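You operate a simulated robot arm through the tools that you are given. There is no shell and no other tool.

You run a simulated robot arm. Do the job below in one go: nothing can be reset, and whatever is moved stays where it is left.

JOB
Test the red cord on the running short belt, then clear the fault.
Fine: lower the gate, start, pull the cord once, turn the cord switch back to SET, press reset.

The check looks at the end state, three seconds after you hand in, the way a careful person would. Anything else that was tipped, shoved, dropped, spilled or broken makes it a failure.

ROBOT AND FRAMES
A 7-joint arm with a two-finger parallel gripper, fixed in place. Base frame: the origin is at the foot of the arm, x ahead of it, y to its left, z up. Units: m, degrees, N and s.
Its first joint turns from -166.0 to 166.0 degrees. Payload 4.4 kg.
The TCP is the grasp point between the finger pads, 0.023 m short of the fingertips. In the tool frame z runs along the fingers and y along their closing line. The gripper opens to 0.094 m. The fingers are 0.038 m wide and 0.01 m thick; the gripper's body (0.054 by 0.096 m) begins 0.039 m behind the TCP.
Orientation is that of the tool frame in the base frame, as a unit quaternion [x, y, z, w]. With the fingers straight down and closing along the base's y, the tool's x points along the base's -x, its y along +y and its z along -z.

CONTROLS
- The arm moves only by the tool jog_arm. Its argument "targets" is a list of rows, each a list of 2 entries, a list of its own where there are three numbers: the shift along the tool's x, y, z in m, then the turn, a rotation vector about the tool's x, y, z in degrees. In form: [[[tx, ty, tz], [wx, wy, wz]], ...]. A call has 1 to 20 rows; each row shifts and turns the commanded pose from where the row before left it, along the tool's axes as they then stand. "claw" is the finger opening in m, from 0 to 0.094, set as the call begins (left out, the last holds). A row lasts 0.2 s, in which the tool goes at most 0.05 m and 8.6 degrees; a call with a longer step from one row to the next is refused whole, and so is a gripper value outside its range. Where a pose cannot be reached the arm comes as near as it can. A force on the tool above 40 N (or 10 N above the force at the start of the call, whichever is more), or a blocked arm, ends the call early, and 0.2 s more pass. The fingers move at their own pace (about 0.072 m/s each) and stop on an object; they squeeze with about 39 N. The grip force told is the motor's: it shows also when the fingers shut on nothing. Time passes only in rows, and 0.2 s behind the last, so rows that do not move let the fingers close. It gives the time, the measured TCP pose, the force on the tool (base axes), the opening and the grip force at its end, in the units of the frame above (readings bear some noise), with the torque about the TCP (base axes, N m) and any sound that the robot's microphone picked up, and new pictures: "views" is both (left out), scene, wrist or none.
- Cameras (640 x 400 px; columns grow to the right, rows downward): "scene" is fixed at [0.0617, -0.6563, 1.7465]; the picture's right is [0.89, -0.45, 0.00], its down [-0.23, -0.46, -0.86] and it looks along [0.39, 0.77, -0.51] (base axes); focal length 376 px, centre (320, 200). "wrist" rides on the gripper at [0.086, 0.016, -0.074] in the tool frame; the picture's right is [-0.18, 0.98, 0.00], its down [-0.58, -0.11, -0.81] and it looks along [-0.79, -0.15, 0.59] (tool axes); focal length 243 px, centre (320, 200). There is no depth. A picture from a camera that has moved, and an enlarged one, comes with that camera's place and axes in the base frame and with its lens. The place of the scene camera against the robot may be out by one fixed shift of up to 0.025 m in any direction.
- close_up(camera, box): a new picture of the part [left, top, right, bottom] of that camera's present view, enlarged. No time passes.
- close_job(): hands the job in; it is judged then, once.

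Nothing tells you positions but the pictures and the camera data. Unless the task says otherwise, let go and move clear before handing in.

The tools are called after "Emit:" as name(argument=value, ...) on one line, values as JSON. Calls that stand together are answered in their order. jog_arm: Moves the arm, as the interface text tells. Its arguments: {"type":"object","properties":{"targets":{"type":"array","items":{"type":"array"}},"claw":{"type":"number"},"views":{"type":"string","enum":["both","scene","wrist","none"]}},"required":["targets"]} The other tools are called the same way: close_up (camera, box) takes an enlarged picture of a part of a camera's view; close_job () hands the job in.

At the start:

```text
clock: 0.0
tcp_pos: [0.4778, 0.4424, 1.3279]
ee_rot: [0.0, 1.0, 0.0, 0.0]
wrist_force: [-0.6, -0.1, 0.2]
torque: [0.01, -0.04, -0.02]
grip_width: 0.0937
grasp_force: 0.1
```

scene: 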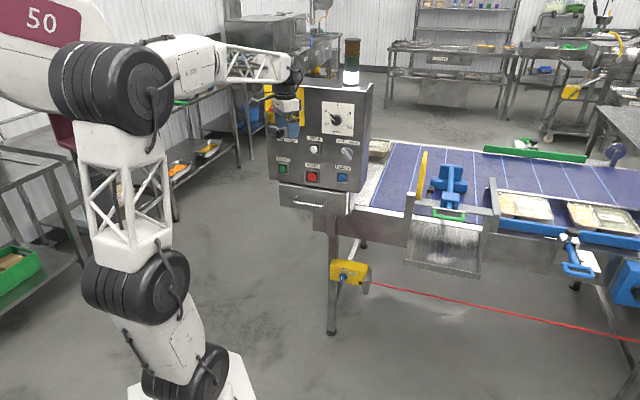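
wrist: 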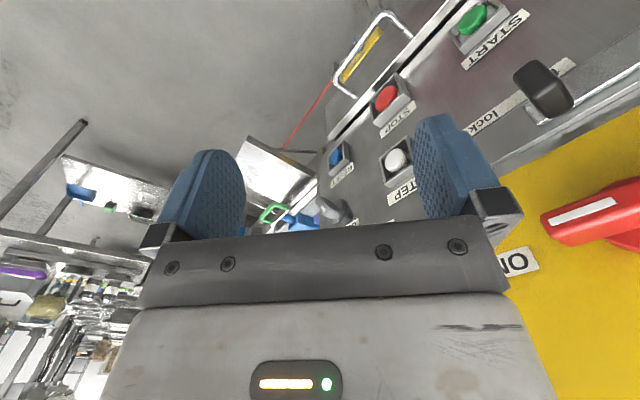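

I see a belt machine with a control panel (green START, red STOP, blue RESET buttons, a white STEP button and knobs), a gate at the belt's front, and a red cord with a yellow switch under the belt. I'll look closer before I move anything.

Emit:
close_up(camera="scene", box=[240, 30, 400, 220])

Emit:
close_up(camera="scene", box=[300, 180, 500, 340])

Emit:
close_up(camera="scene", box=[380, 130, 640, 300])

Emit:
close_up(camera="wrist", box=[220, 0, 640, 260])

```text
2.11 times, centred on (320, 125) of scene
camera zoom: at [0.0617, -0.6563, 1.7465], right [0.89, -0.45, 0.0], down [-0.23, -0.46, -0.86], along [0.39, 0.77, -0.51], focal length 791 px, centre (320, 358)
```

zoom: 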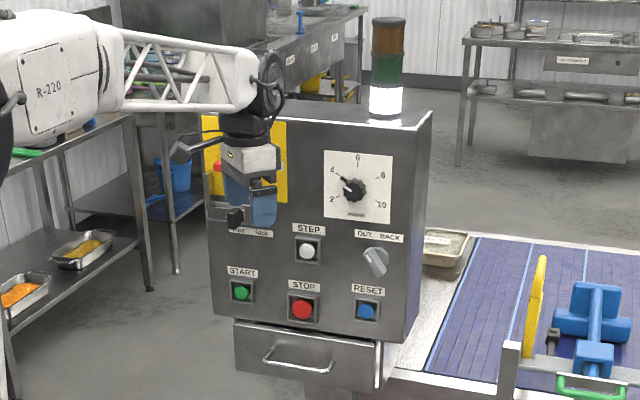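

```text
2.50 times, centred on (400, 260) of scene
camera zoom: at [0.0617, -0.6563, 1.7465], right [0.89, -0.45, 0.0], down [-0.23, -0.46, -0.86], along [0.39, 0.77, -0.51], focal length 939 px, centre (120, 50)
```

zoom: 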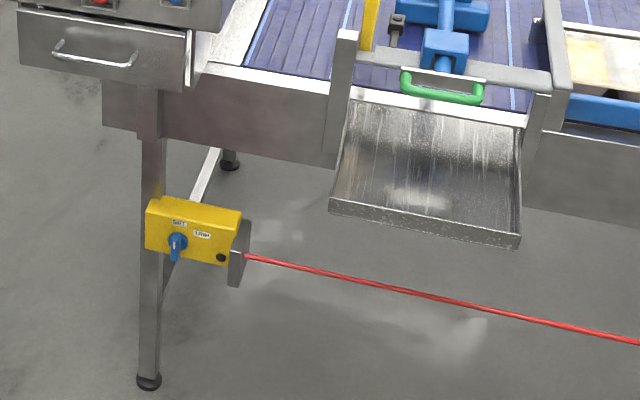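

```text
2.35 times, centred on (510, 215) of scene
camera zoom: at [0.0617, -0.6563, 1.7465], right [0.89, -0.45, 0.0], down [-0.23, -0.46, -0.86], along [0.39, 0.77, -0.51], focal length 884 px, centre (-127, 165)
```

zoom: 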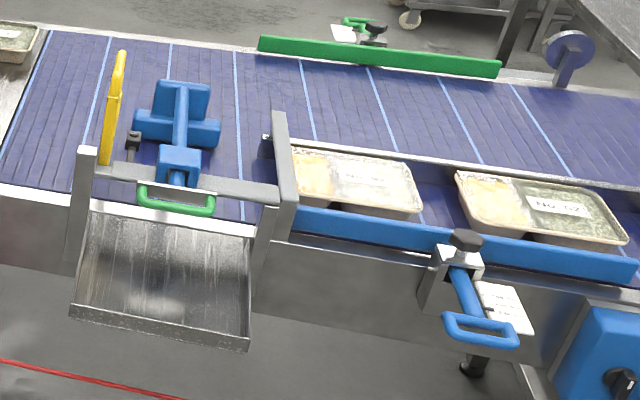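

```text
1.52 times, centred on (430, 130) of wrist
camera zoom: at [0.3912, 0.459, 1.402], right [0.18, 0.98, 0.0], down [0.58, -0.11, 0.81], along [0.79, -0.15, -0.59], focal length 370 px, centre (152, 307)
```

zoom: 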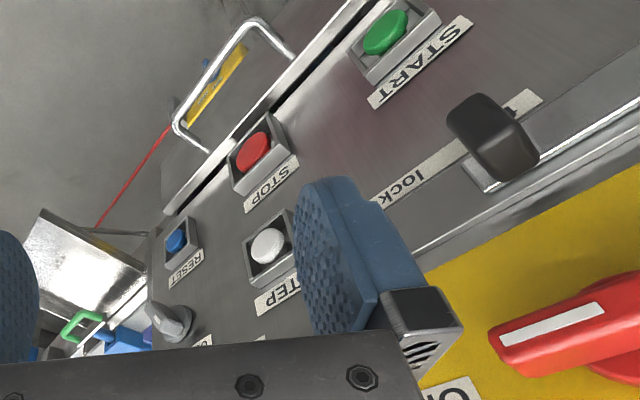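

The gripper sits in front of the control panel, and the belt runs diagonally (about -49° heading), with the cord switch below it. I'll back away from the panel first so I can see everything.

Emit:
jog_arm(targets=[[[0.033, -0.033, 0], [0, 0, 0]], [[0.033, -0.033, 0], [0, 0, 0]], [[0.033, -0.033, 0], [0, 0, 0]], [[0.033, -0.033, 0], [0, 0, 0]], [[0, 0, 0], [0, 0, -8.5]], [[0, 0, 0], [0, 0, -8.5]], [[0, 0, 0], [0, 0, -8.5]], [[0, 0, 0], [0, 0, -8.5]], [[0, 0, 0], [0, 0, -8.5]], [[0, 0, 0], [0, 0, -7.5]]], views="both")

```text
clock: 2.2
tcp_pos: [0.3465, 0.309, 1.3275]
ee_rot: [-0.423, 0.906, 0.0, 0.0]
wrist_force: [0.3, 0.2, -0.3]
torque: [-0.01, -0.01, 0.03]
grip_width: 0.094
grasp_force: 0.0
camera wrist: at [0.2776, 0.2545, 1.4021], right [-0.64, 0.77, 0.0], down [0.46, 0.38, 0.81], along [0.62, 0.51, -0.59], focal length 243 px, centre (320, 200)
```

scene: 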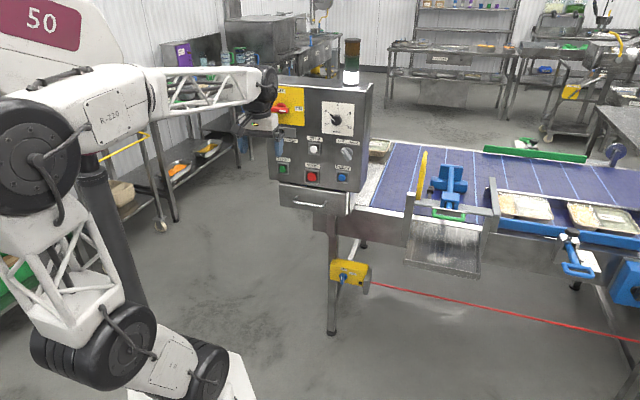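
wrist: 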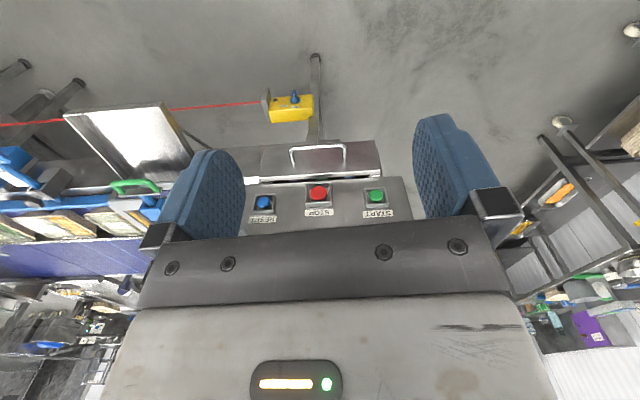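

I'm clear of the panel now and the wrist camera faces it nearly square on, upside down. I'll zoom in on the panel, the cord switch and the gate.

Emit:
close_up(camera="wrist", box=[230, 40, 420, 230])

Emit:
close_up(camera="scene", box=[260, 70, 390, 220])

Emit:
close_up(camera="scene", box=[320, 250, 384, 300])

Emit:
close_up(camera="scene", box=[390, 140, 510, 290])

Emit:
close_up(camera="wrist", box=[0, 90, 240, 290])

```text
2.11 times, centred on (325, 135) of wrist
camera zoom: at [0.2776, 0.2545, 1.4021], right [-0.64, 0.77, 0.0], down [0.46, 0.38, 0.81], along [0.62, 0.51, -0.59], focal length 511 px, centre (310, 337)
```

zoom: 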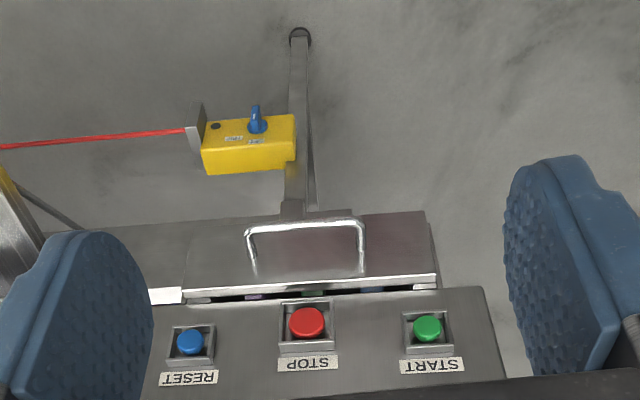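

```text
2.67 times, centred on (325, 145) of scene
camera zoom: at [0.0617, -0.6563, 1.7465], right [0.89, -0.45, 0.0], down [-0.23, -0.46, -0.86], along [0.39, 0.77, -0.51], focal length 1002 px, centre (307, 347)
```

zoom: 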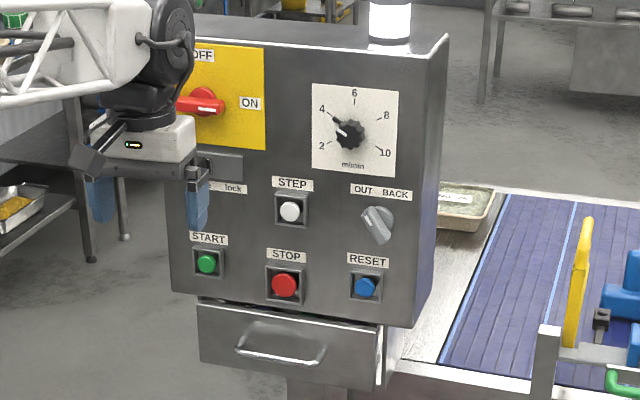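

```text
8.00 times, centred on (352, 275) of scene
camera zoom: at [0.0617, -0.6563, 1.7465], right [0.89, -0.45, 0.0], down [-0.23, -0.46, -0.86], along [0.39, 0.77, -0.51], focal length 3006 px, centre (64, -400)
```

zoom: 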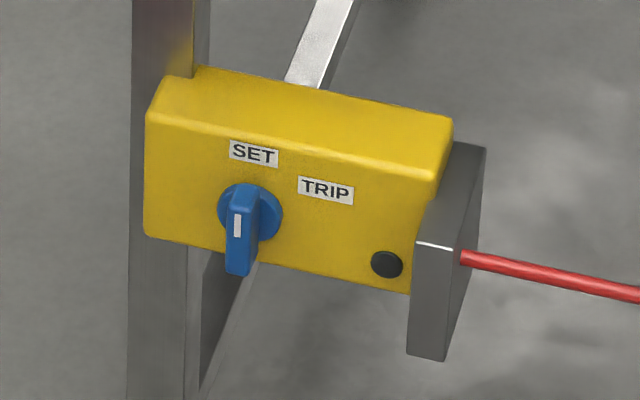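

```text
2.67 times, centred on (450, 215) of scene
camera zoom: at [0.0617, -0.6563, 1.7465], right [0.89, -0.45, 0.0], down [-0.23, -0.46, -0.86], along [0.39, 0.77, -0.51], focal length 1002 px, centre (-27, 160)
```

zoom: 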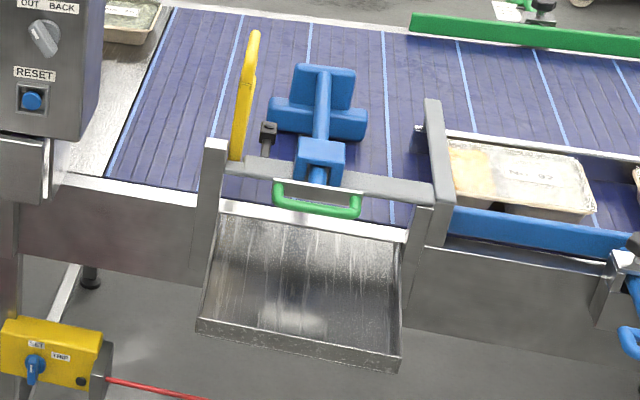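

```text
2.00 times, centred on (120, 190) of wrist
camera zoom: at [0.2776, 0.2545, 1.4021], right [-0.64, 0.77, 0.0], down [0.46, 0.38, 0.81], along [0.62, 0.51, -0.59], focal length 485 px, centre (720, 220)
```

zoom: 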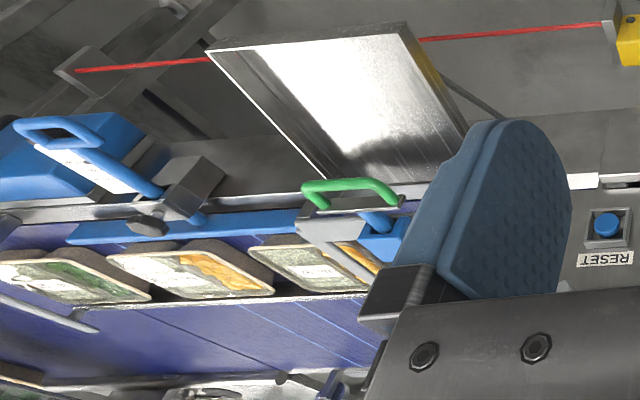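

The cord switch is at about (0.79, 0.53, 0.45), the gate's green handle at about (1.03, 0.19, 0.97), and the buttons lie on a line from (0.56, 0.66) to (0.71, 0.44) at z≈1.05. Next I'll take the wrist camera toward the gate to see how it works.

Emit:
jog_arm(targets=[[[-0.0058, -0.0473, 0], [0, 0, 0]], [[-0.0058, -0.0473, 0], [0, 0, 0]], [[-0.0058, -0.0473, 0], [0, 0, 0]], [[-0.0058, -0.0473, 0], [0, 0, 0]], [[-0.0058, -0.0473, 0], [0, 0, 0]], [[-0.0058, -0.0473, 0], [0, 0, 0]], [[-0.0058, -0.0473, 0], [0, 0, 0]], [[-0.0058, -0.0473, 0], [0, 0, 0]], [[-0.0058, -0.0473, 0], [0, 0, 0]], [[-0.0058, -0.0473, 0], [0, 0, 0]]])

```text
clock: 4.4
tcp_pos: [0.7449, 0.0502, 1.3276]
ee_rot: [-0.423, 0.906, -0.001, 0.001]
wrist_force: [-1.2, -1.1, 0.5]
torque: [0.05, 0.01, 0.02]
grip_width: 0.0941
grasp_force: 0.0
camera wrist: at [0.6767, -0.0049, 1.4031], right [-0.63, 0.77, 0.0], down [0.46, 0.38, 0.81], along [0.62, 0.51, -0.59], focal length 243 px, centre (320, 200)
```

scene: 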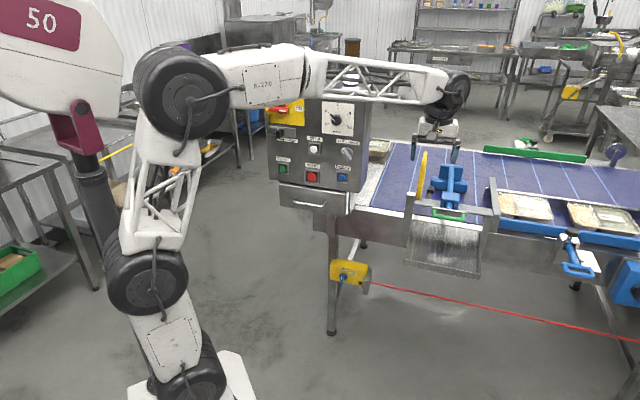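
wrist: 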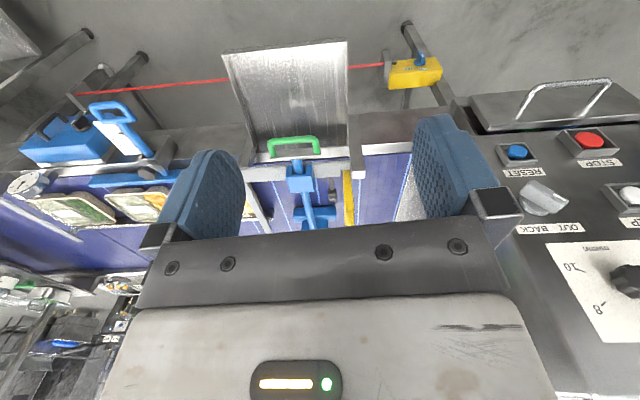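

Emit:
close_up(camera="wrist", box=[220, 20, 420, 240])

Emit:
close_up(camera="scene", box=[395, 145, 505, 215])

Emit:
close_up(camera="scene", box=[265, 75, 375, 195])

Emit:
close_up(camera="scene", box=[500, 200, 640, 310])

```text
1.82 times, centred on (320, 130) of wrist
camera zoom: at [0.6767, -0.0049, 1.4031], right [-0.63, 0.77, 0.0], down [0.46, 0.38, 0.81], along [0.62, 0.51, -0.59], focal length 441 px, centre (320, 327)
```

zoom: 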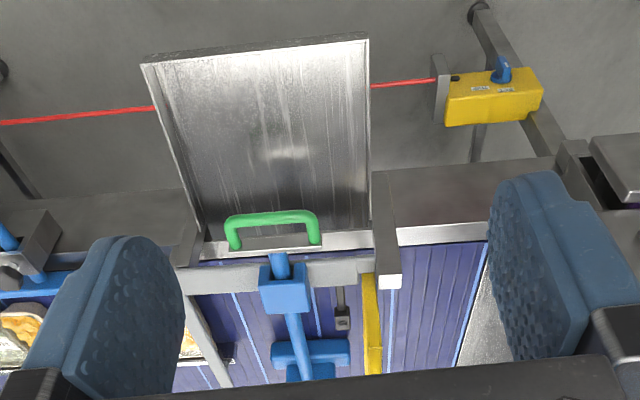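

```text
5.71 times, centred on (450, 180) of scene
camera zoom: at [0.0617, -0.6563, 1.7465], right [0.89, -0.45, 0.0], down [-0.23, -0.46, -0.86], along [0.39, 0.77, -0.51], focal length 2147 px, centre (-423, 314)
```

zoom: 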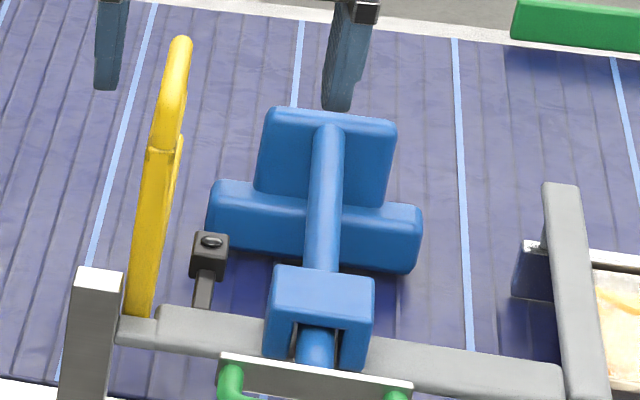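

```text
3.33 times, centred on (320, 135) of scene
camera zoom: at [0.0617, -0.6563, 1.7465], right [0.89, -0.45, 0.0], down [-0.23, -0.46, -0.86], along [0.39, 0.77, -0.51], focal length 1252 px, centre (320, 417)
```

zoom: 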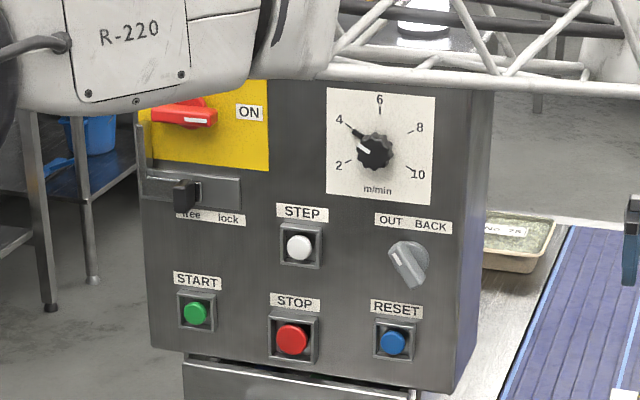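

```text
3.64 times, centred on (570, 255) of scene
camera zoom: at [0.0617, -0.6563, 1.7465], right [0.89, -0.45, 0.0], down [-0.23, -0.46, -0.86], along [0.39, 0.77, -0.51], focal length 1366 px, centre (-589, 0)
```

zoom: 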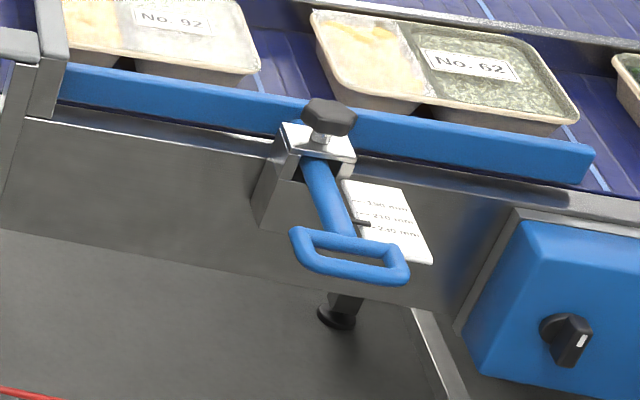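

The yellow arm standing upright beside the left gate post looks like the raised gate, but I need another angle. I'll lower the camera and turn it to look along the belt.

Emit:
jog_arm(targets=[[[0, 0, 0.0417], [0, 0, 8.4]], [[0, 0, 0.0417], [0, 0, 8.4]], [[0, 0, 0.0417], [0, 0, 8.4]], [[0, 0, 0.0417], [0, 0, 8.4]], [[0, 0, 0.0417], [0, 0, 8.4]], [[0, 0, 0.0417], [0, 0, 8]], [[0, 0.0433, 0], [0, 0, 0]], [[0, 0.0433, 0], [0, 0, 0]], [[0, 0.0433, 0], [0, 0, 0]]])

```text
clock: 6.4
tcp_pos: [0.7483, 0.1816, 1.0764]
ee_rot: [0.0, 1.0, 0.0, -0.001]
wrist_force: [0.6, 0.0, 1.0]
torque: [-0.02, 0.03, 0.0]
grip_width: 0.0939
grasp_force: 0.1
camera wrist: at [0.6606, 0.1984, 1.1514], right [0.18, 0.98, 0.0], down [0.58, -0.11, 0.81], along [0.79, -0.15, -0.59], focal length 243 px, centre (320, 200)
```

scene: 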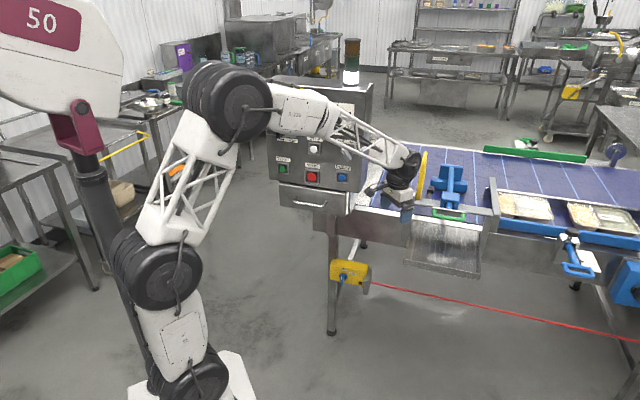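
wrist: 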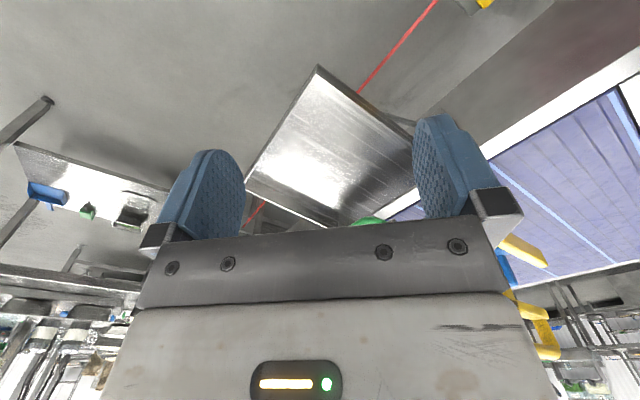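

From here the gripper body blocks the view. I'll back off and turn the tool so the camera can ride above it, since I need that pose for forward-facing work anyway.

Emit:
jog_arm(targets=[[[0.04, -0.012, -0.025], [0, 0, 0]], [[0.04, -0.012, -0.025], [0, 0, 0]], [[0.04, -0.012, -0.025], [0, 0, 0]], [[0.04, -0.012, -0.025], [0, 0, 0]], [[0.04, -0.012, -0.025], [0, 0, 0]], [[0.04, -0.012, -0.025], [0, 0, 0]], [[0, 0, 0], [0, 0, 8.4]], [[0, 0, 0], [0, 0, 8.4]], [[0, 0, 0], [0, 0, 8.4]], [[0, 0, 0], [0, 0, 8.4]], [[0, 0, 0], [0, 0, 8.4]], [[0, 0, 0], [0, 0, 8.4]], [[0, 0, 0], [0, 0, 8.4]], [[0, 0, 0], [0, 0, 8.4]], [[0, 0, 0], [0, 0, 8.4]], [[0, 0, 0], [0, 0, 8.4]]])

Emit:
jog_arm(targets=[[[0, 0, 0], [0, 0, 8.4]], [[0, 0, 0], [0, 0, 8.4]], [[0, 0, 0], [0, 0, 8.4]], [[0, 0, 0], [0, 0, 8.4]], [[0, 0, 0], [0, 0, 8.4]], [[0, 0, 0], [0, 0, 8.4]], [[0, 0, 0], [0, 0, 8.4]]])

```text
clock: 9.8
tcp_pos: [0.5048, 0.1074, 1.227]
ee_rot: [0.67, 0.743, 0.0, 0.0]
wrist_force: [0.6, 0.4, -0.5]
torque: [0.01, -0.03, 0.01]
grip_width: 0.0939
grasp_force: 0.0
camera wrist: at [0.5124, 0.197, 1.3019], right [1.0, -0.08, 0.0], down [-0.05, -0.59, 0.81], along [-0.07, -0.8, -0.59], focal length 243 px, centre (320, 200)
```

scene: 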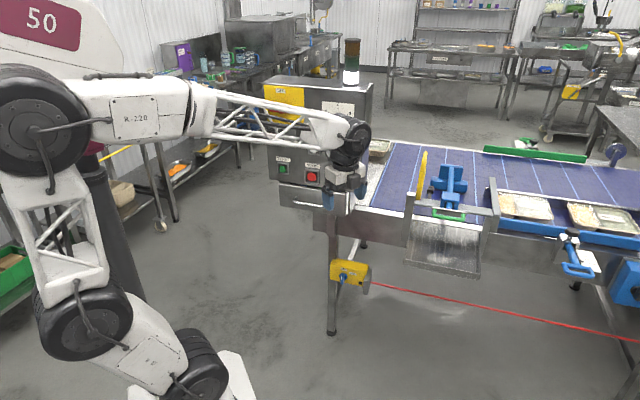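
wrist: 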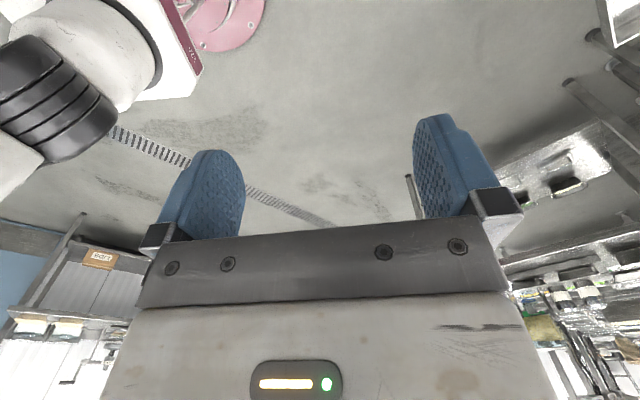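

```text
clock: 11.4
tcp_pos: [0.505, 0.1071, 1.2266]
ee_rot: [0.948, 0.318, 0.001, 0.0]
wrist_force: [0.0, 0.3, -0.6]
torque: [-0.02, 0.01, -0.02]
grip_width: 0.0942
grasp_force: 0.1
camera wrist: at [0.5842, 0.1484, 1.3016], right [0.45, -0.9, 0.0], down [-0.53, -0.26, 0.81], along [-0.72, -0.36, -0.59], focal length 243 px, centre (320, 200)
```

scene: 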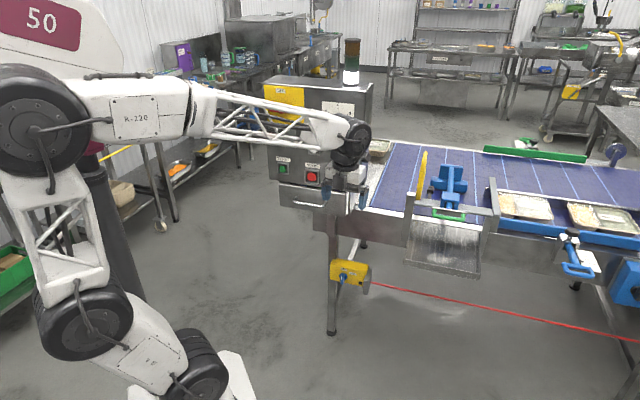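
wrist: 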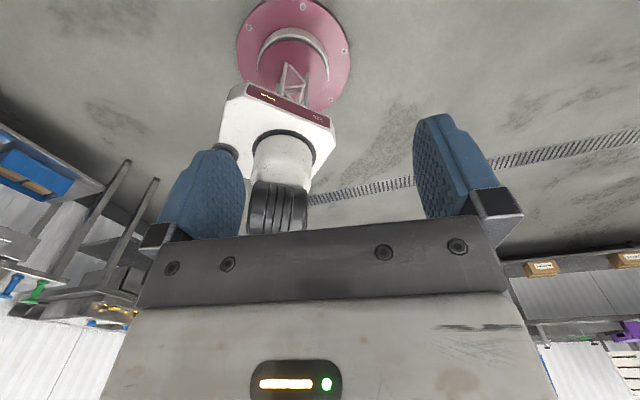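

The roll went through and the tool's x axis now heads 37°. Next I'll tilt the tool forward to horizontal so the camera sits on top.

Emit:
jog_arm(targets=[[[0, 0, 0], [0, 8.2, 0]], [[0, 0, 0], [0, 8.2, 0]], [[0, 0, 0], [0, 8.2, 0]], [[0, 0, 0], [0, 8.2, 0]], [[0, 0, 0], [0, 8.2, 0]], [[0, 0, 0], [0, 8.2, 0]], [[0, 0, 0], [0, 8.2, 0]], [[0, 0, 0], [0, 8.2, 0]], [[0, 0, 0], [0, 8.2, 0]], [[0, 0, 0], [0, 8.2, 0]], [[0, 0, 0], [0, 8, 0]]])

```text
clock: 13.8
tcp_pos: [0.5055, 0.1075, 1.2274]
ee_rot: [0.671, 0.224, 0.671, -0.224]
wrist_force: [0.0, -0.5, 0.0]
torque: [0.03, 0.0, 0.02]
grip_width: 0.0941
grasp_force: 0.1
camera wrist: at [0.4554, 0.0509, 1.3139], right [0.59, -0.78, -0.18], down [-0.71, -0.4, -0.58], along [0.38, 0.48, -0.79], focal length 243 px, centre (320, 200)
```

scene: 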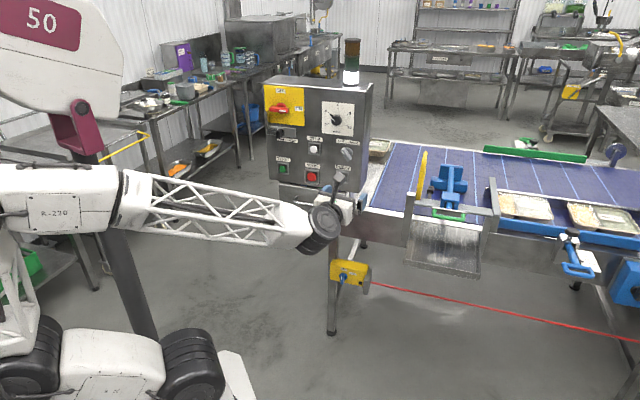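
wrist: 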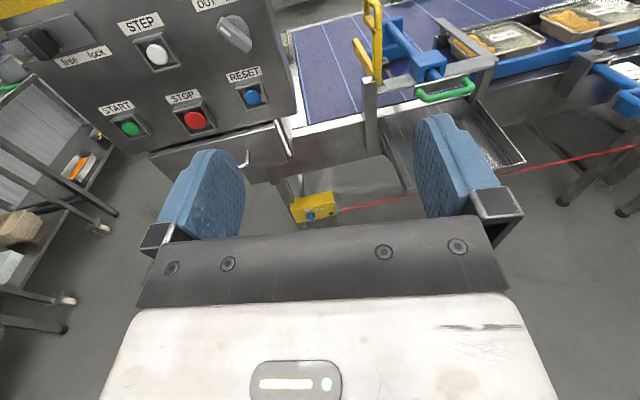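

Now the camera gives a good upright view. I'll zoom in on the gate, the panel and the switch.

Emit:
close_up(camera="wrist", box=[340, 0, 540, 125])

Emit:
close_up(camera="wrist", box=[0, 0, 300, 180])

Emit:
close_up(camera="wrist", box=[240, 160, 400, 240])

```text
3.20 times, centred on (440, 62) of wrist
camera zoom: at [0.4554, 0.0509, 1.3139], right [0.59, -0.78, -0.18], down [-0.71, -0.4, -0.58], along [0.38, 0.48, -0.79], focal length 776 px, centre (-64, 640)
```

zoom: 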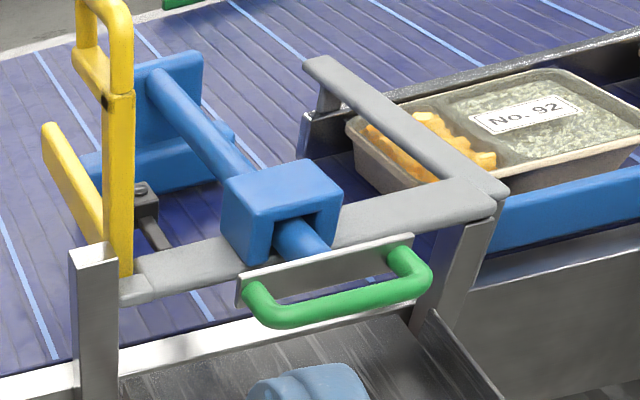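

```text
2.13 times, centred on (150, 90) of wrist
camera zoom: at [0.4554, 0.0509, 1.3139], right [0.59, -0.78, -0.18], down [-0.71, -0.4, -0.58], along [0.38, 0.48, -0.79], focal length 518 px, centre (683, 435)
```

zoom: 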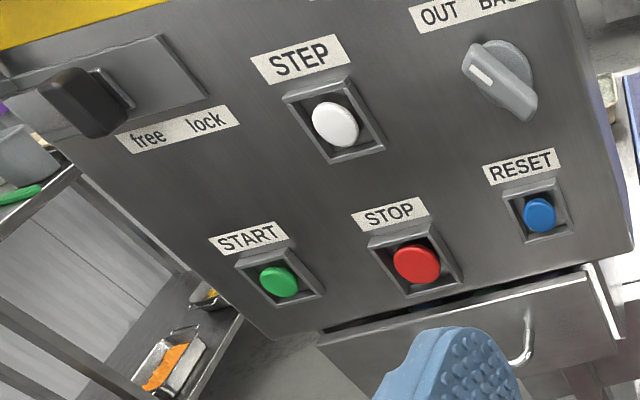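

```text
4.00 times, centred on (320, 200) of wrist
camera zoom: at [0.4554, 0.0509, 1.3139], right [0.59, -0.78, -0.18], down [-0.71, -0.4, -0.58], along [0.38, 0.48, -0.79], focal length 970 px, centre (320, 200)
```

zoom: 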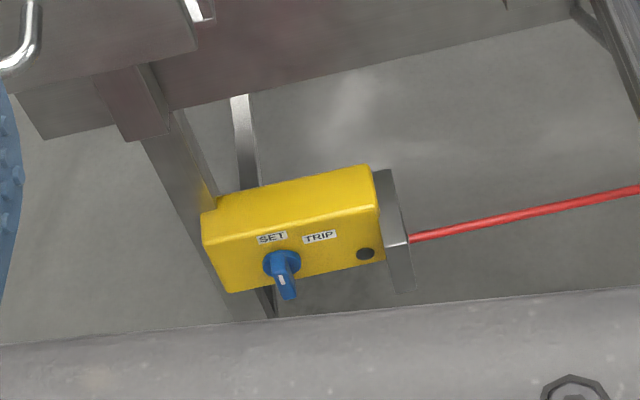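

The yellow gate is an L: an upright plate with a loop handle on top and a bar reaching inward over the belt, next to a black sensor. I'll zoom in further.

Emit:
close_up(camera="wrist", box=[340, 0, 420, 110])

Emit:
close_up(camera="scene", box=[400, 145, 450, 215])

```text
3.64 times, centred on (380, 55) of wrist
camera zoom: at [0.4554, 0.0509, 1.3139], right [0.59, -0.78, -0.18], down [-0.71, -0.4, -0.58], along [0.38, 0.48, -0.79], focal length 882 px, centre (102, 727)
```

zoom: 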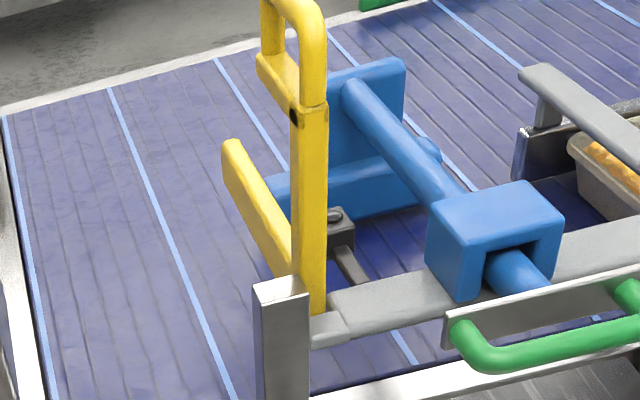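

```text
5.71 times, centred on (425, 180) of scene
camera zoom: at [0.0617, -0.6563, 1.7465], right [0.89, -0.45, 0.0], down [-0.23, -0.46, -0.86], along [0.39, 0.77, -0.51], focal length 2147 px, centre (-280, 314)
```

zoom: 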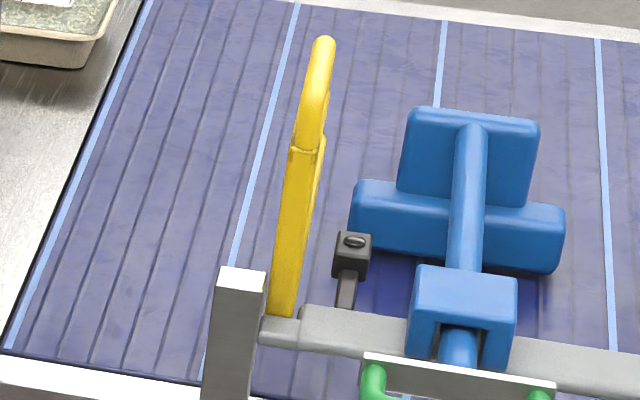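

The gate's upright runs from about z=0.92 to 1.05 at (1.07, 0.40), with the loop above it. I'll move in and tip the camera up for a flatter look at how it moves.

Emit:
jog_arm(targets=[[[0, 0, 0.045], [0, 0, 0]], [[0, 0, 0.045], [0, 0, 0]], [[0, 0, 0.045], [0, 0, 0]], [[0, 0, 0.045], [0, 0, 0]], [[0, 0, 0.045], [0, 0, 0]], [[0, 0, 0], [0, 8, 0]], [[0, 0, 0], [0, 8, 0]], [[0, 0, 0], [0, 8, 0]], [[0, 0, 0], [0, 8, 0]]])

```text
clock: 15.8
tcp_pos: [0.6861, 0.2426, 1.2262]
ee_rot: [0.459, 0.154, 0.829, -0.279]
wrist_force: [-0.1, 1.1, 0.4]
torque: [0.0, 0.0, 0.03]
grip_width: 0.0941
grasp_force: 0.0
camera wrist: at [0.6075, 0.1659, 1.2603], right [0.67, -0.72, -0.16], down [-0.36, -0.14, -0.92], along [0.65, 0.68, -0.36], focal length 243 px, centre (320, 200)
```

scene: 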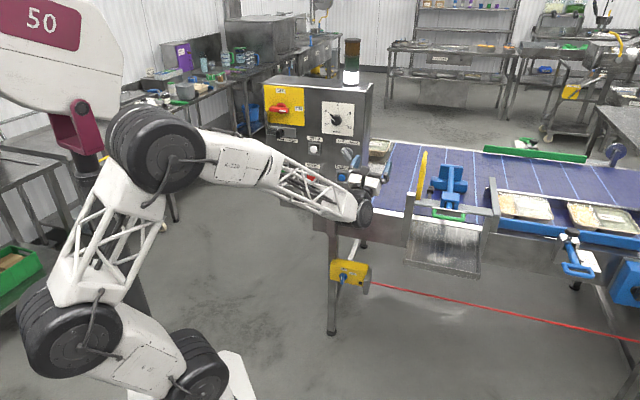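
wrist: 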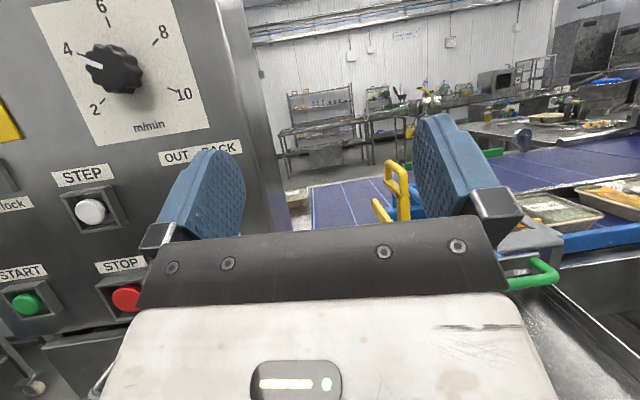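

Emit:
close_up(camera="wrist", box=[350, 140, 450, 230])

```text
4.44 times, centred on (400, 185) of wrist
camera zoom: at [0.6075, 0.1659, 1.2603], right [0.67, -0.72, -0.16], down [-0.36, -0.14, -0.92], along [0.65, 0.68, -0.36], focal length 1078 px, centre (-36, 267)
```

zoom: 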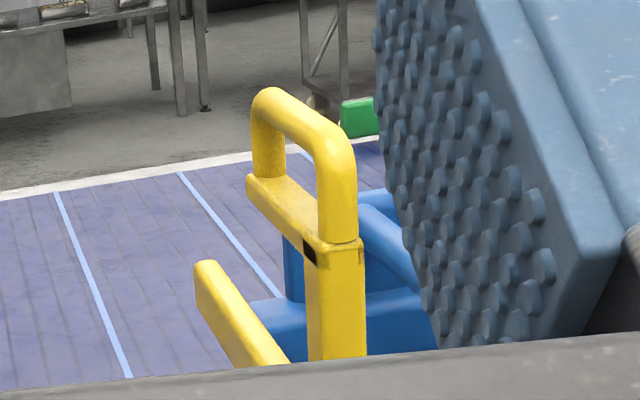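

The gate should move straight down about 0.1 m, bringing the black patch on its upright level with the sensor. I'll pitch the tool down 20°, line up with the loop handle at roughly (1.075, 0.40, 1.10), and stop short to check.

Emit:
jog_arm(targets=[[[0, 0, 0], [0, -7.5, 0]], [[0, 0, 0], [0, -7.5, 0]], [[0, 0, 0], [0, -7.5, 0]], [[0, 0, 0], [0, -7.5, 0]], [[0, 0, 0], [0, -7.5, 0]], [[0, 0, 0], [0, -7.5, 0]], [[0, 0, 0], [0, -7, 0]], [[-0.0043, 0.0178, 0.037], [0, 0, 0]], [[-0.0043, 0.0178, 0.037], [0, 0, 0]], [[-0.0043, 0.0178, 0.037], [0, 0, 0]], [[-0.0043, 0.0178, 0.037], [0, 0, 0]], [[-0.0043, 0.0178, 0.037], [0, 0, 0]], [[-0.0043, 0.0178, 0.037], [0, 0, 0]]])

```text
clock: 18.6
tcp_pos: [0.9091, 0.2821, 1.1272]
ee_rot: [0.776, 0.261, 0.544, -0.183]
wrist_force: [1.0, -1.0, 0.5]
torque: [-0.03, 0.01, 0.0]
grip_width: 0.0939
grasp_force: 0.1
camera wrist: at [0.886, 0.2451, 1.2341], right [0.54, -0.82, -0.17], down [-0.83, -0.49, -0.27], along [0.14, 0.29, -0.95], focal length 243 px, centre (320, 200)
```

scene: 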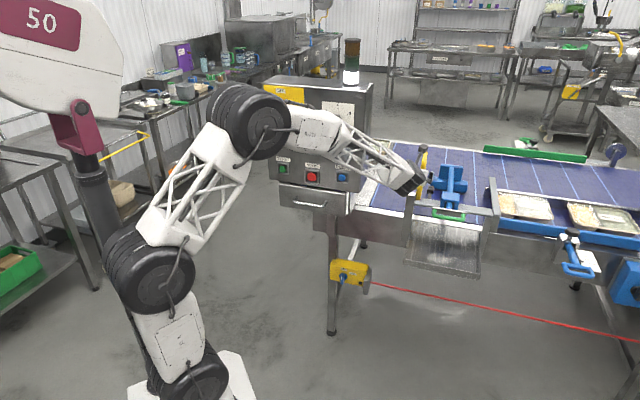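
wrist: 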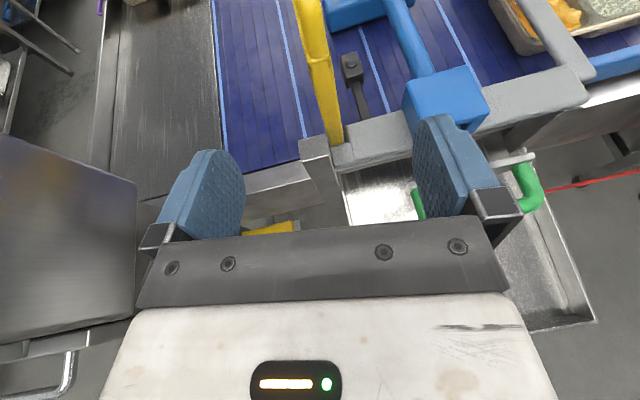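

Emit:
close_up(camera="wrist", box=[240, 0, 440, 160])

Emit:
close_up(camera="scene", box=[380, 135, 480, 215])

```text
2.50 times, centred on (340, 80) of wrist
camera zoom: at [0.886, 0.2451, 1.2341], right [0.54, -0.82, -0.17], down [-0.83, -0.49, -0.27], along [0.14, 0.29, -0.95], focal length 606 px, centre (270, 500)
```

zoom: 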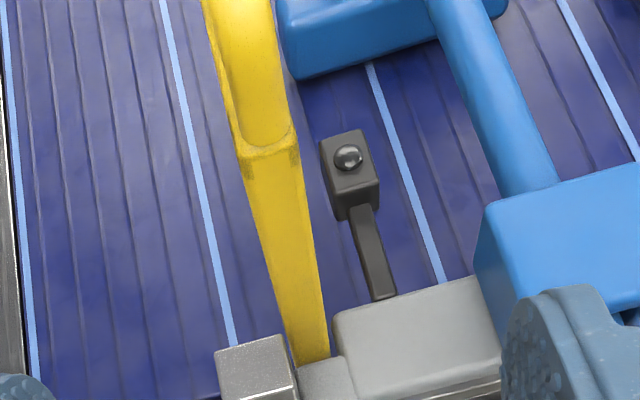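

```text
5.00 times, centred on (430, 175) of scene
camera zoom: at [0.0617, -0.6563, 1.7465], right [0.89, -0.45, 0.0], down [-0.23, -0.46, -0.86], along [0.39, 0.77, -0.51], focal length 1878 px, centre (-230, 325)
```

zoom: 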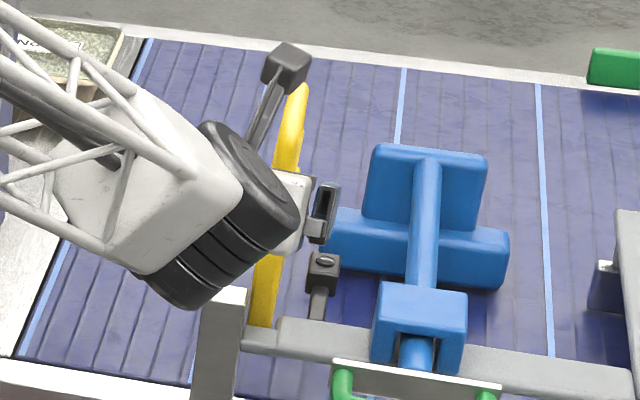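

The upright's top is centered on the tool axis, with the loop junction at about (1.00, 0.356, 1.085) by the wrist views. I'll move the open fingers around the loop's front leg.

Emit:
jog_arm(targets=[[[0.0107, -0.0005, 0.0294], [0, 0, 0]], [[0.0107, -0.0005, 0.0294], [0, 0, 0]], [[0.0107, -0.0005, 0.0294], [0, 0, 0]], [[0.0107, -0.0005, 0.0294], [0, 0, 0]]])

```text
clock: 19.6
tcp_pos: [1.0074, 0.3573, 1.1291]
ee_rot: [0.777, 0.26, 0.544, -0.182]
wrist_force: [-0.2, -0.3, 1.3]
torque: [0.01, 0.0, -0.02]
grip_width: 0.0939
grasp_force: 0.2
camera wrist: at [0.9849, 0.3213, 1.2362], right [0.54, -0.82, -0.17], down [-0.83, -0.49, -0.27], along [0.14, 0.29, -0.95], focal length 243 px, centre (320, 200)
```

scene: 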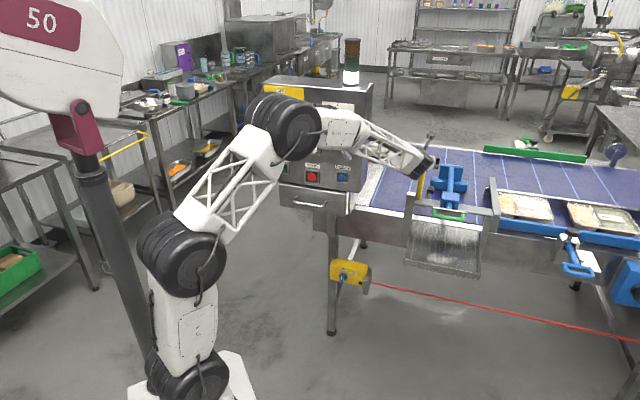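
wrist: 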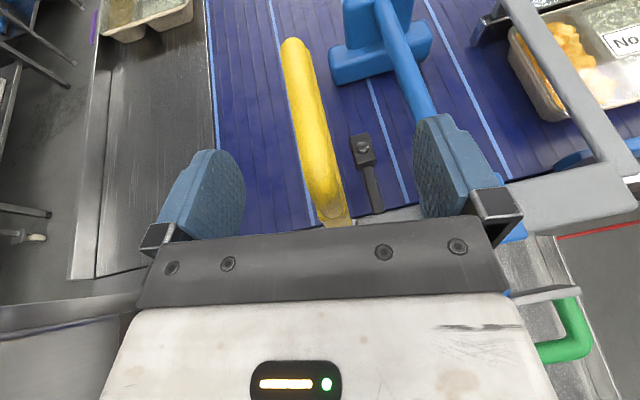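

The loop's front leg is now between the fingers. I'll close on it.

Emit:
jog_arm(targets=[[[0, 0, 0], [0, 0, 0]], [[0, 0, 0], [0, 0, 0]], [[0, 0, 0], [0, 0, 0]], [[0, 0, 0], [0, 0, 0]]], claw=0)

```text
clock: 20.6
tcp_pos: [1.0061, 0.3586, 1.129]
ee_rot: [0.776, 0.262, 0.544, -0.183]
wrist_force: [-23.1, 14.0, 0.4]
torque: [-0.04, 0.14, 1.18]
grip_width: 0.0185
grasp_force: 44.9
camera wrist: at [0.9839, 0.3223, 1.2358], right [0.55, -0.82, -0.17], down [-0.83, -0.49, -0.27], along [0.14, 0.29, -0.95], focal length 243 px, centre (320, 200)
```

scene: 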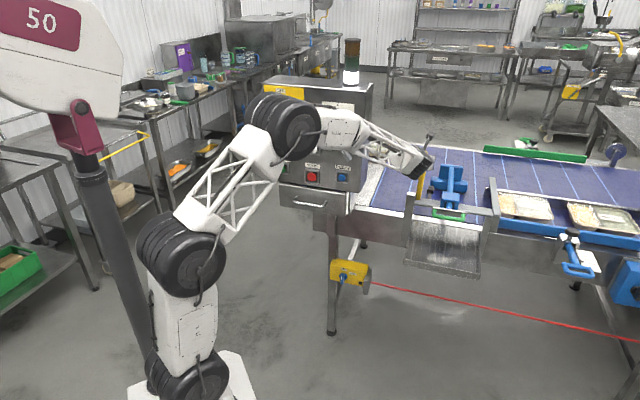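
wrist: 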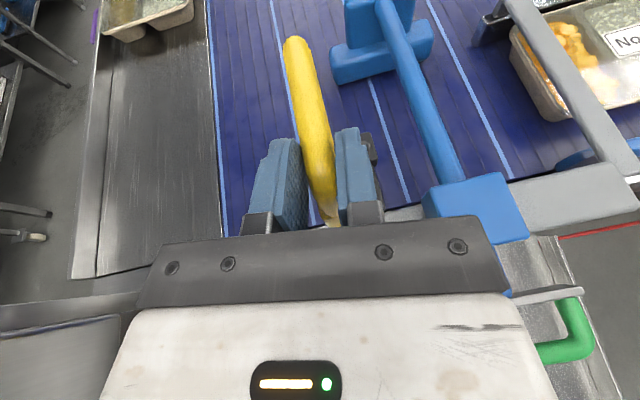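

I've gripped the leg at 18.5 mm, with about 27 N of sideways strain. I'll relieve that with a small shift to the left before moving down.

Emit:
jog_arm(targets=[[[0, -0.003, 0], [0, 0, 0]], [[0, 0, 0], [0, 0, 0]]], views="none")

```text
clock: 21.4
tcp_pos: [1.0063, 0.3579, 1.1287]
ee_rot: [0.777, 0.261, 0.544, -0.182]
wrist_force: [14.9, -0.7, -3.5]
torque: [-0.05, -0.04, 0.85]
grip_width: 0.0181
grasp_force: 45.5
stopped in row 2: the force on the tool passed its limit at 42 N (the readings are from after the stop); the commanded pose is now the measured one
```

The sideways load is mostly gone. Now I'll try a small move straight down.

Emit:
jog_arm(targets=[[[-0.0047, 0, 0.0017], [0, 0, 0]], [[-0.0047, 0, 0.0017], [0, 0, 0]], [[0, 0, 0], [0, 0, 0]]], views="wrist")

```text
clock: 22.2
tcp_pos: [1.0066, 0.3582, 1.1204]
ee_rot: [0.776, 0.26, 0.545, -0.183]
wrist_force: [20.2, -5.6, 7.2]
torque: [0.79, -0.95, 0.74]
grip_width: 0.0184
grasp_force: 44.8
camera wrist: at [0.9834, 0.3223, 1.2269], right [0.54, -0.82, -0.17], down [-0.83, -0.49, -0.27], along [0.14, 0.29, -0.95], focal length 243 px, centre (320, 200)
```

wrist: 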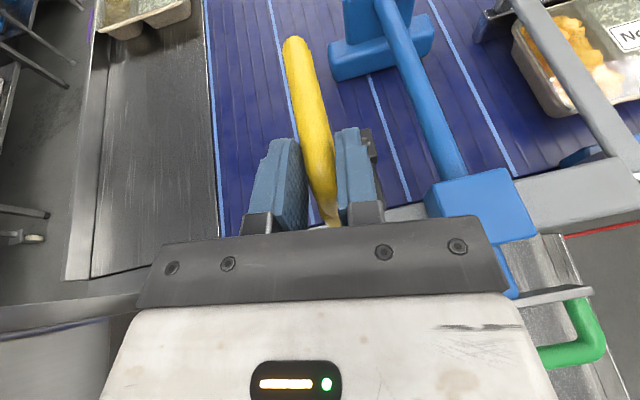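

It's coming down easily, with only 7 N vertical force. I'll keep going in small steps.

Emit:
jog_arm(targets=[[[-0.0074, 0.0006, 0.003], [0, 0, 0]], [[-0.0075, 0.0003, 0.003], [0, 0, 0]], [[-0.0075, 0, 0.0028], [0, 0, 0]], [[0, 0, 0], [0, 0, 0]]], views="both")

```text
clock: 23.2
tcp_pos: [1.0055, 0.3585, 1.0939]
ee_rot: [0.776, 0.26, 0.544, -0.182]
wrist_force: [-14.5, -1.8, -4.6]
torque: [-0.61, 0.75, 1.05]
grip_width: 0.0181
grasp_force: 44.8
camera wrist: at [0.9836, 0.3223, 1.2012], right [0.54, -0.82, -0.17], down [-0.83, -0.49, -0.27], along [0.14, 0.29, -0.95], focal length 243 px, centre (320, 200)
```

scene: 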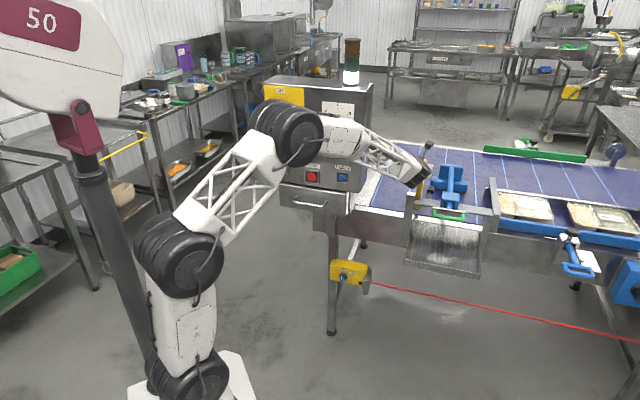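
wrist: 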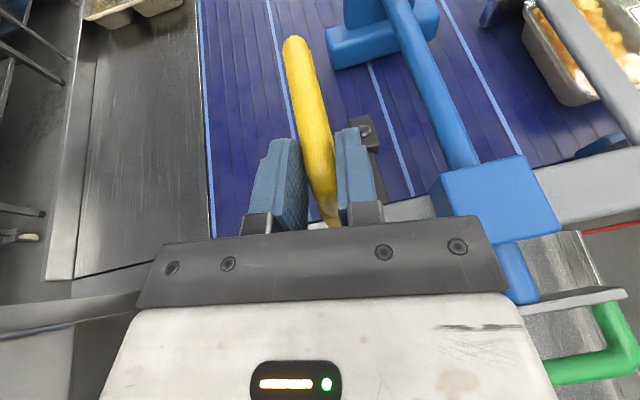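

The gate follows the gripper. I'll continue down in small steps.

Emit:
jog_arm(targets=[[[-0.0079, -0.0003, 0.0022], [0, 0, 0]], [[-0.0075, 0, 0.0028], [0, 0, 0]], [[-0.0075, 0, 0.0028], [0, 0, 0]], [[-0.0075, 0, 0.0028], [0, 0, 0]], [[0, 0, 0], [0, 0, 0]]], views="wrist")

```text
clock: 24.4
tcp_pos: [1.0061, 0.3591, 1.0661]
ee_rot: [0.775, 0.261, 0.546, -0.183]
wrist_force: [-18.1, -3.4, 24.0]
torque: [0.15, -0.3, 0.97]
grip_width: 0.0184
grasp_force: 45.2
camera wrist: at [0.9831, 0.322, 1.1734], right [0.54, -0.82, -0.17], down [-0.83, -0.49, -0.28], along [0.14, 0.29, -0.95], focal length 243 px, centre (320, 200)
```

wrist: 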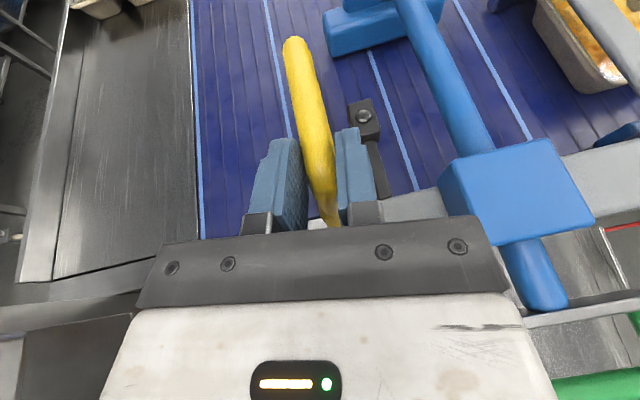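

There's 24 N vertical now at 0.063 m of travel, so this may be the lower stop. I'll press a little further to find out.

Emit:
jog_arm(targets=[[[-0.0047, 0, 0.0017], [0, 0, 0]], [[-0.0047, 0, 0.0017], [0, 0, 0]], [[0, 0, 0], [0, 0, 0]]], views="both")

```text
clock: 24.7
tcp_pos: [1.0062, 0.3585, 1.0659]
ee_rot: [0.775, 0.26, 0.546, -0.182]
wrist_force: [-26.9, -13.1, 6.3]
torque: [0.08, -0.09, 0.93]
grip_width: 0.0185
grasp_force: 44.9
stopped in row 1: the force on the tool passed its limit at 45 N (the readings are from after the stop); the commanded pose is now the measured one
camera wrist: at [0.9829, 0.3219, 1.1733], right [0.54, -0.82, -0.17], down [-0.83, -0.49, -0.28], along [0.14, 0.29, -0.95], focal length 243 px, centre (320, 200)
```

scene: 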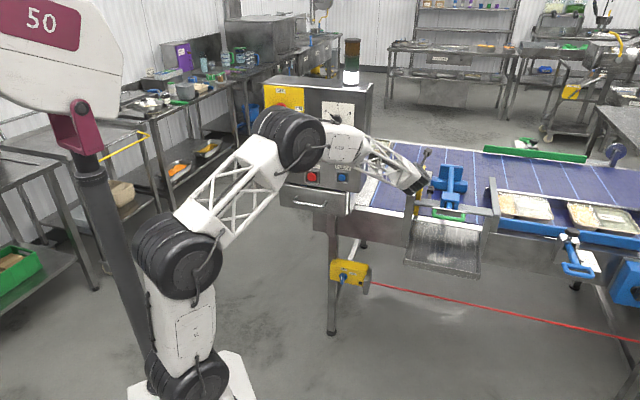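
wrist: 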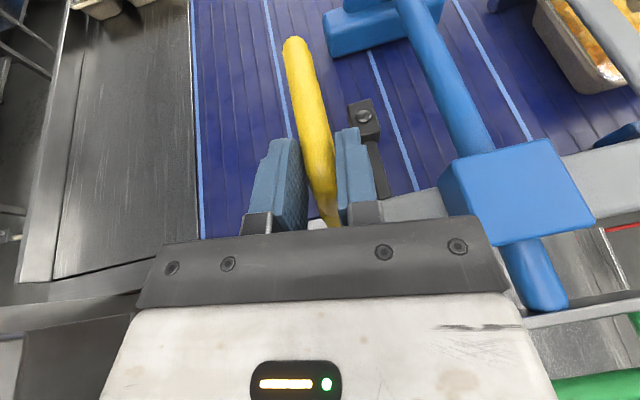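

It may be at its stop. I'll open the fingers and back straight out to look at the gate's position.

Emit:
jog_arm(targets=[[[0, 0, 0], [0, 0, 0]], [[0, 0, 0], [0, 0, 0]], [[0, 0, 0], [0, 0, 0]], [[-0.0107, 0, -0.0294], [0, 0, 0]], [[-0.0107, 0, -0.0294], [0, 0, 0]], [[-0.0107, 0, -0.0294], [0, 0, 0]], [[-0.0107, 0, -0.0294], [0, 0, 0]], [[-0.0107, 0, -0.0294], [0, 0, 0]]], claw=0.08, views="both")

```text
clock: 26.5
tcp_pos: [0.8807, 0.2643, 1.0635]
ee_rot: [0.774, 0.26, 0.547, -0.182]
wrist_force: [0.4, 0.5, -0.3]
torque: [0.05, -0.02, 0.01]
grip_width: 0.0797
grasp_force: 0.1
camera wrist: at [0.8578, 0.2289, 1.1702], right [0.54, -0.82, -0.17], down [-0.83, -0.49, -0.28], along [0.14, 0.29, -0.95], focal length 243 px, centre (320, 200)
```

scene: 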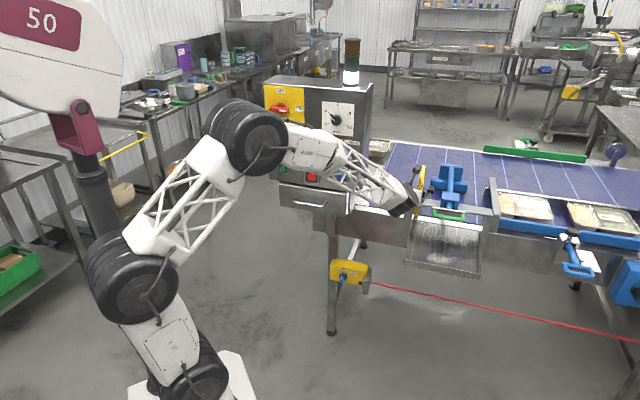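
wrist: 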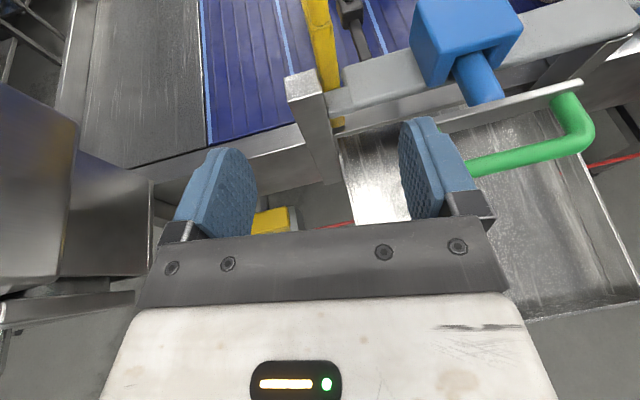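

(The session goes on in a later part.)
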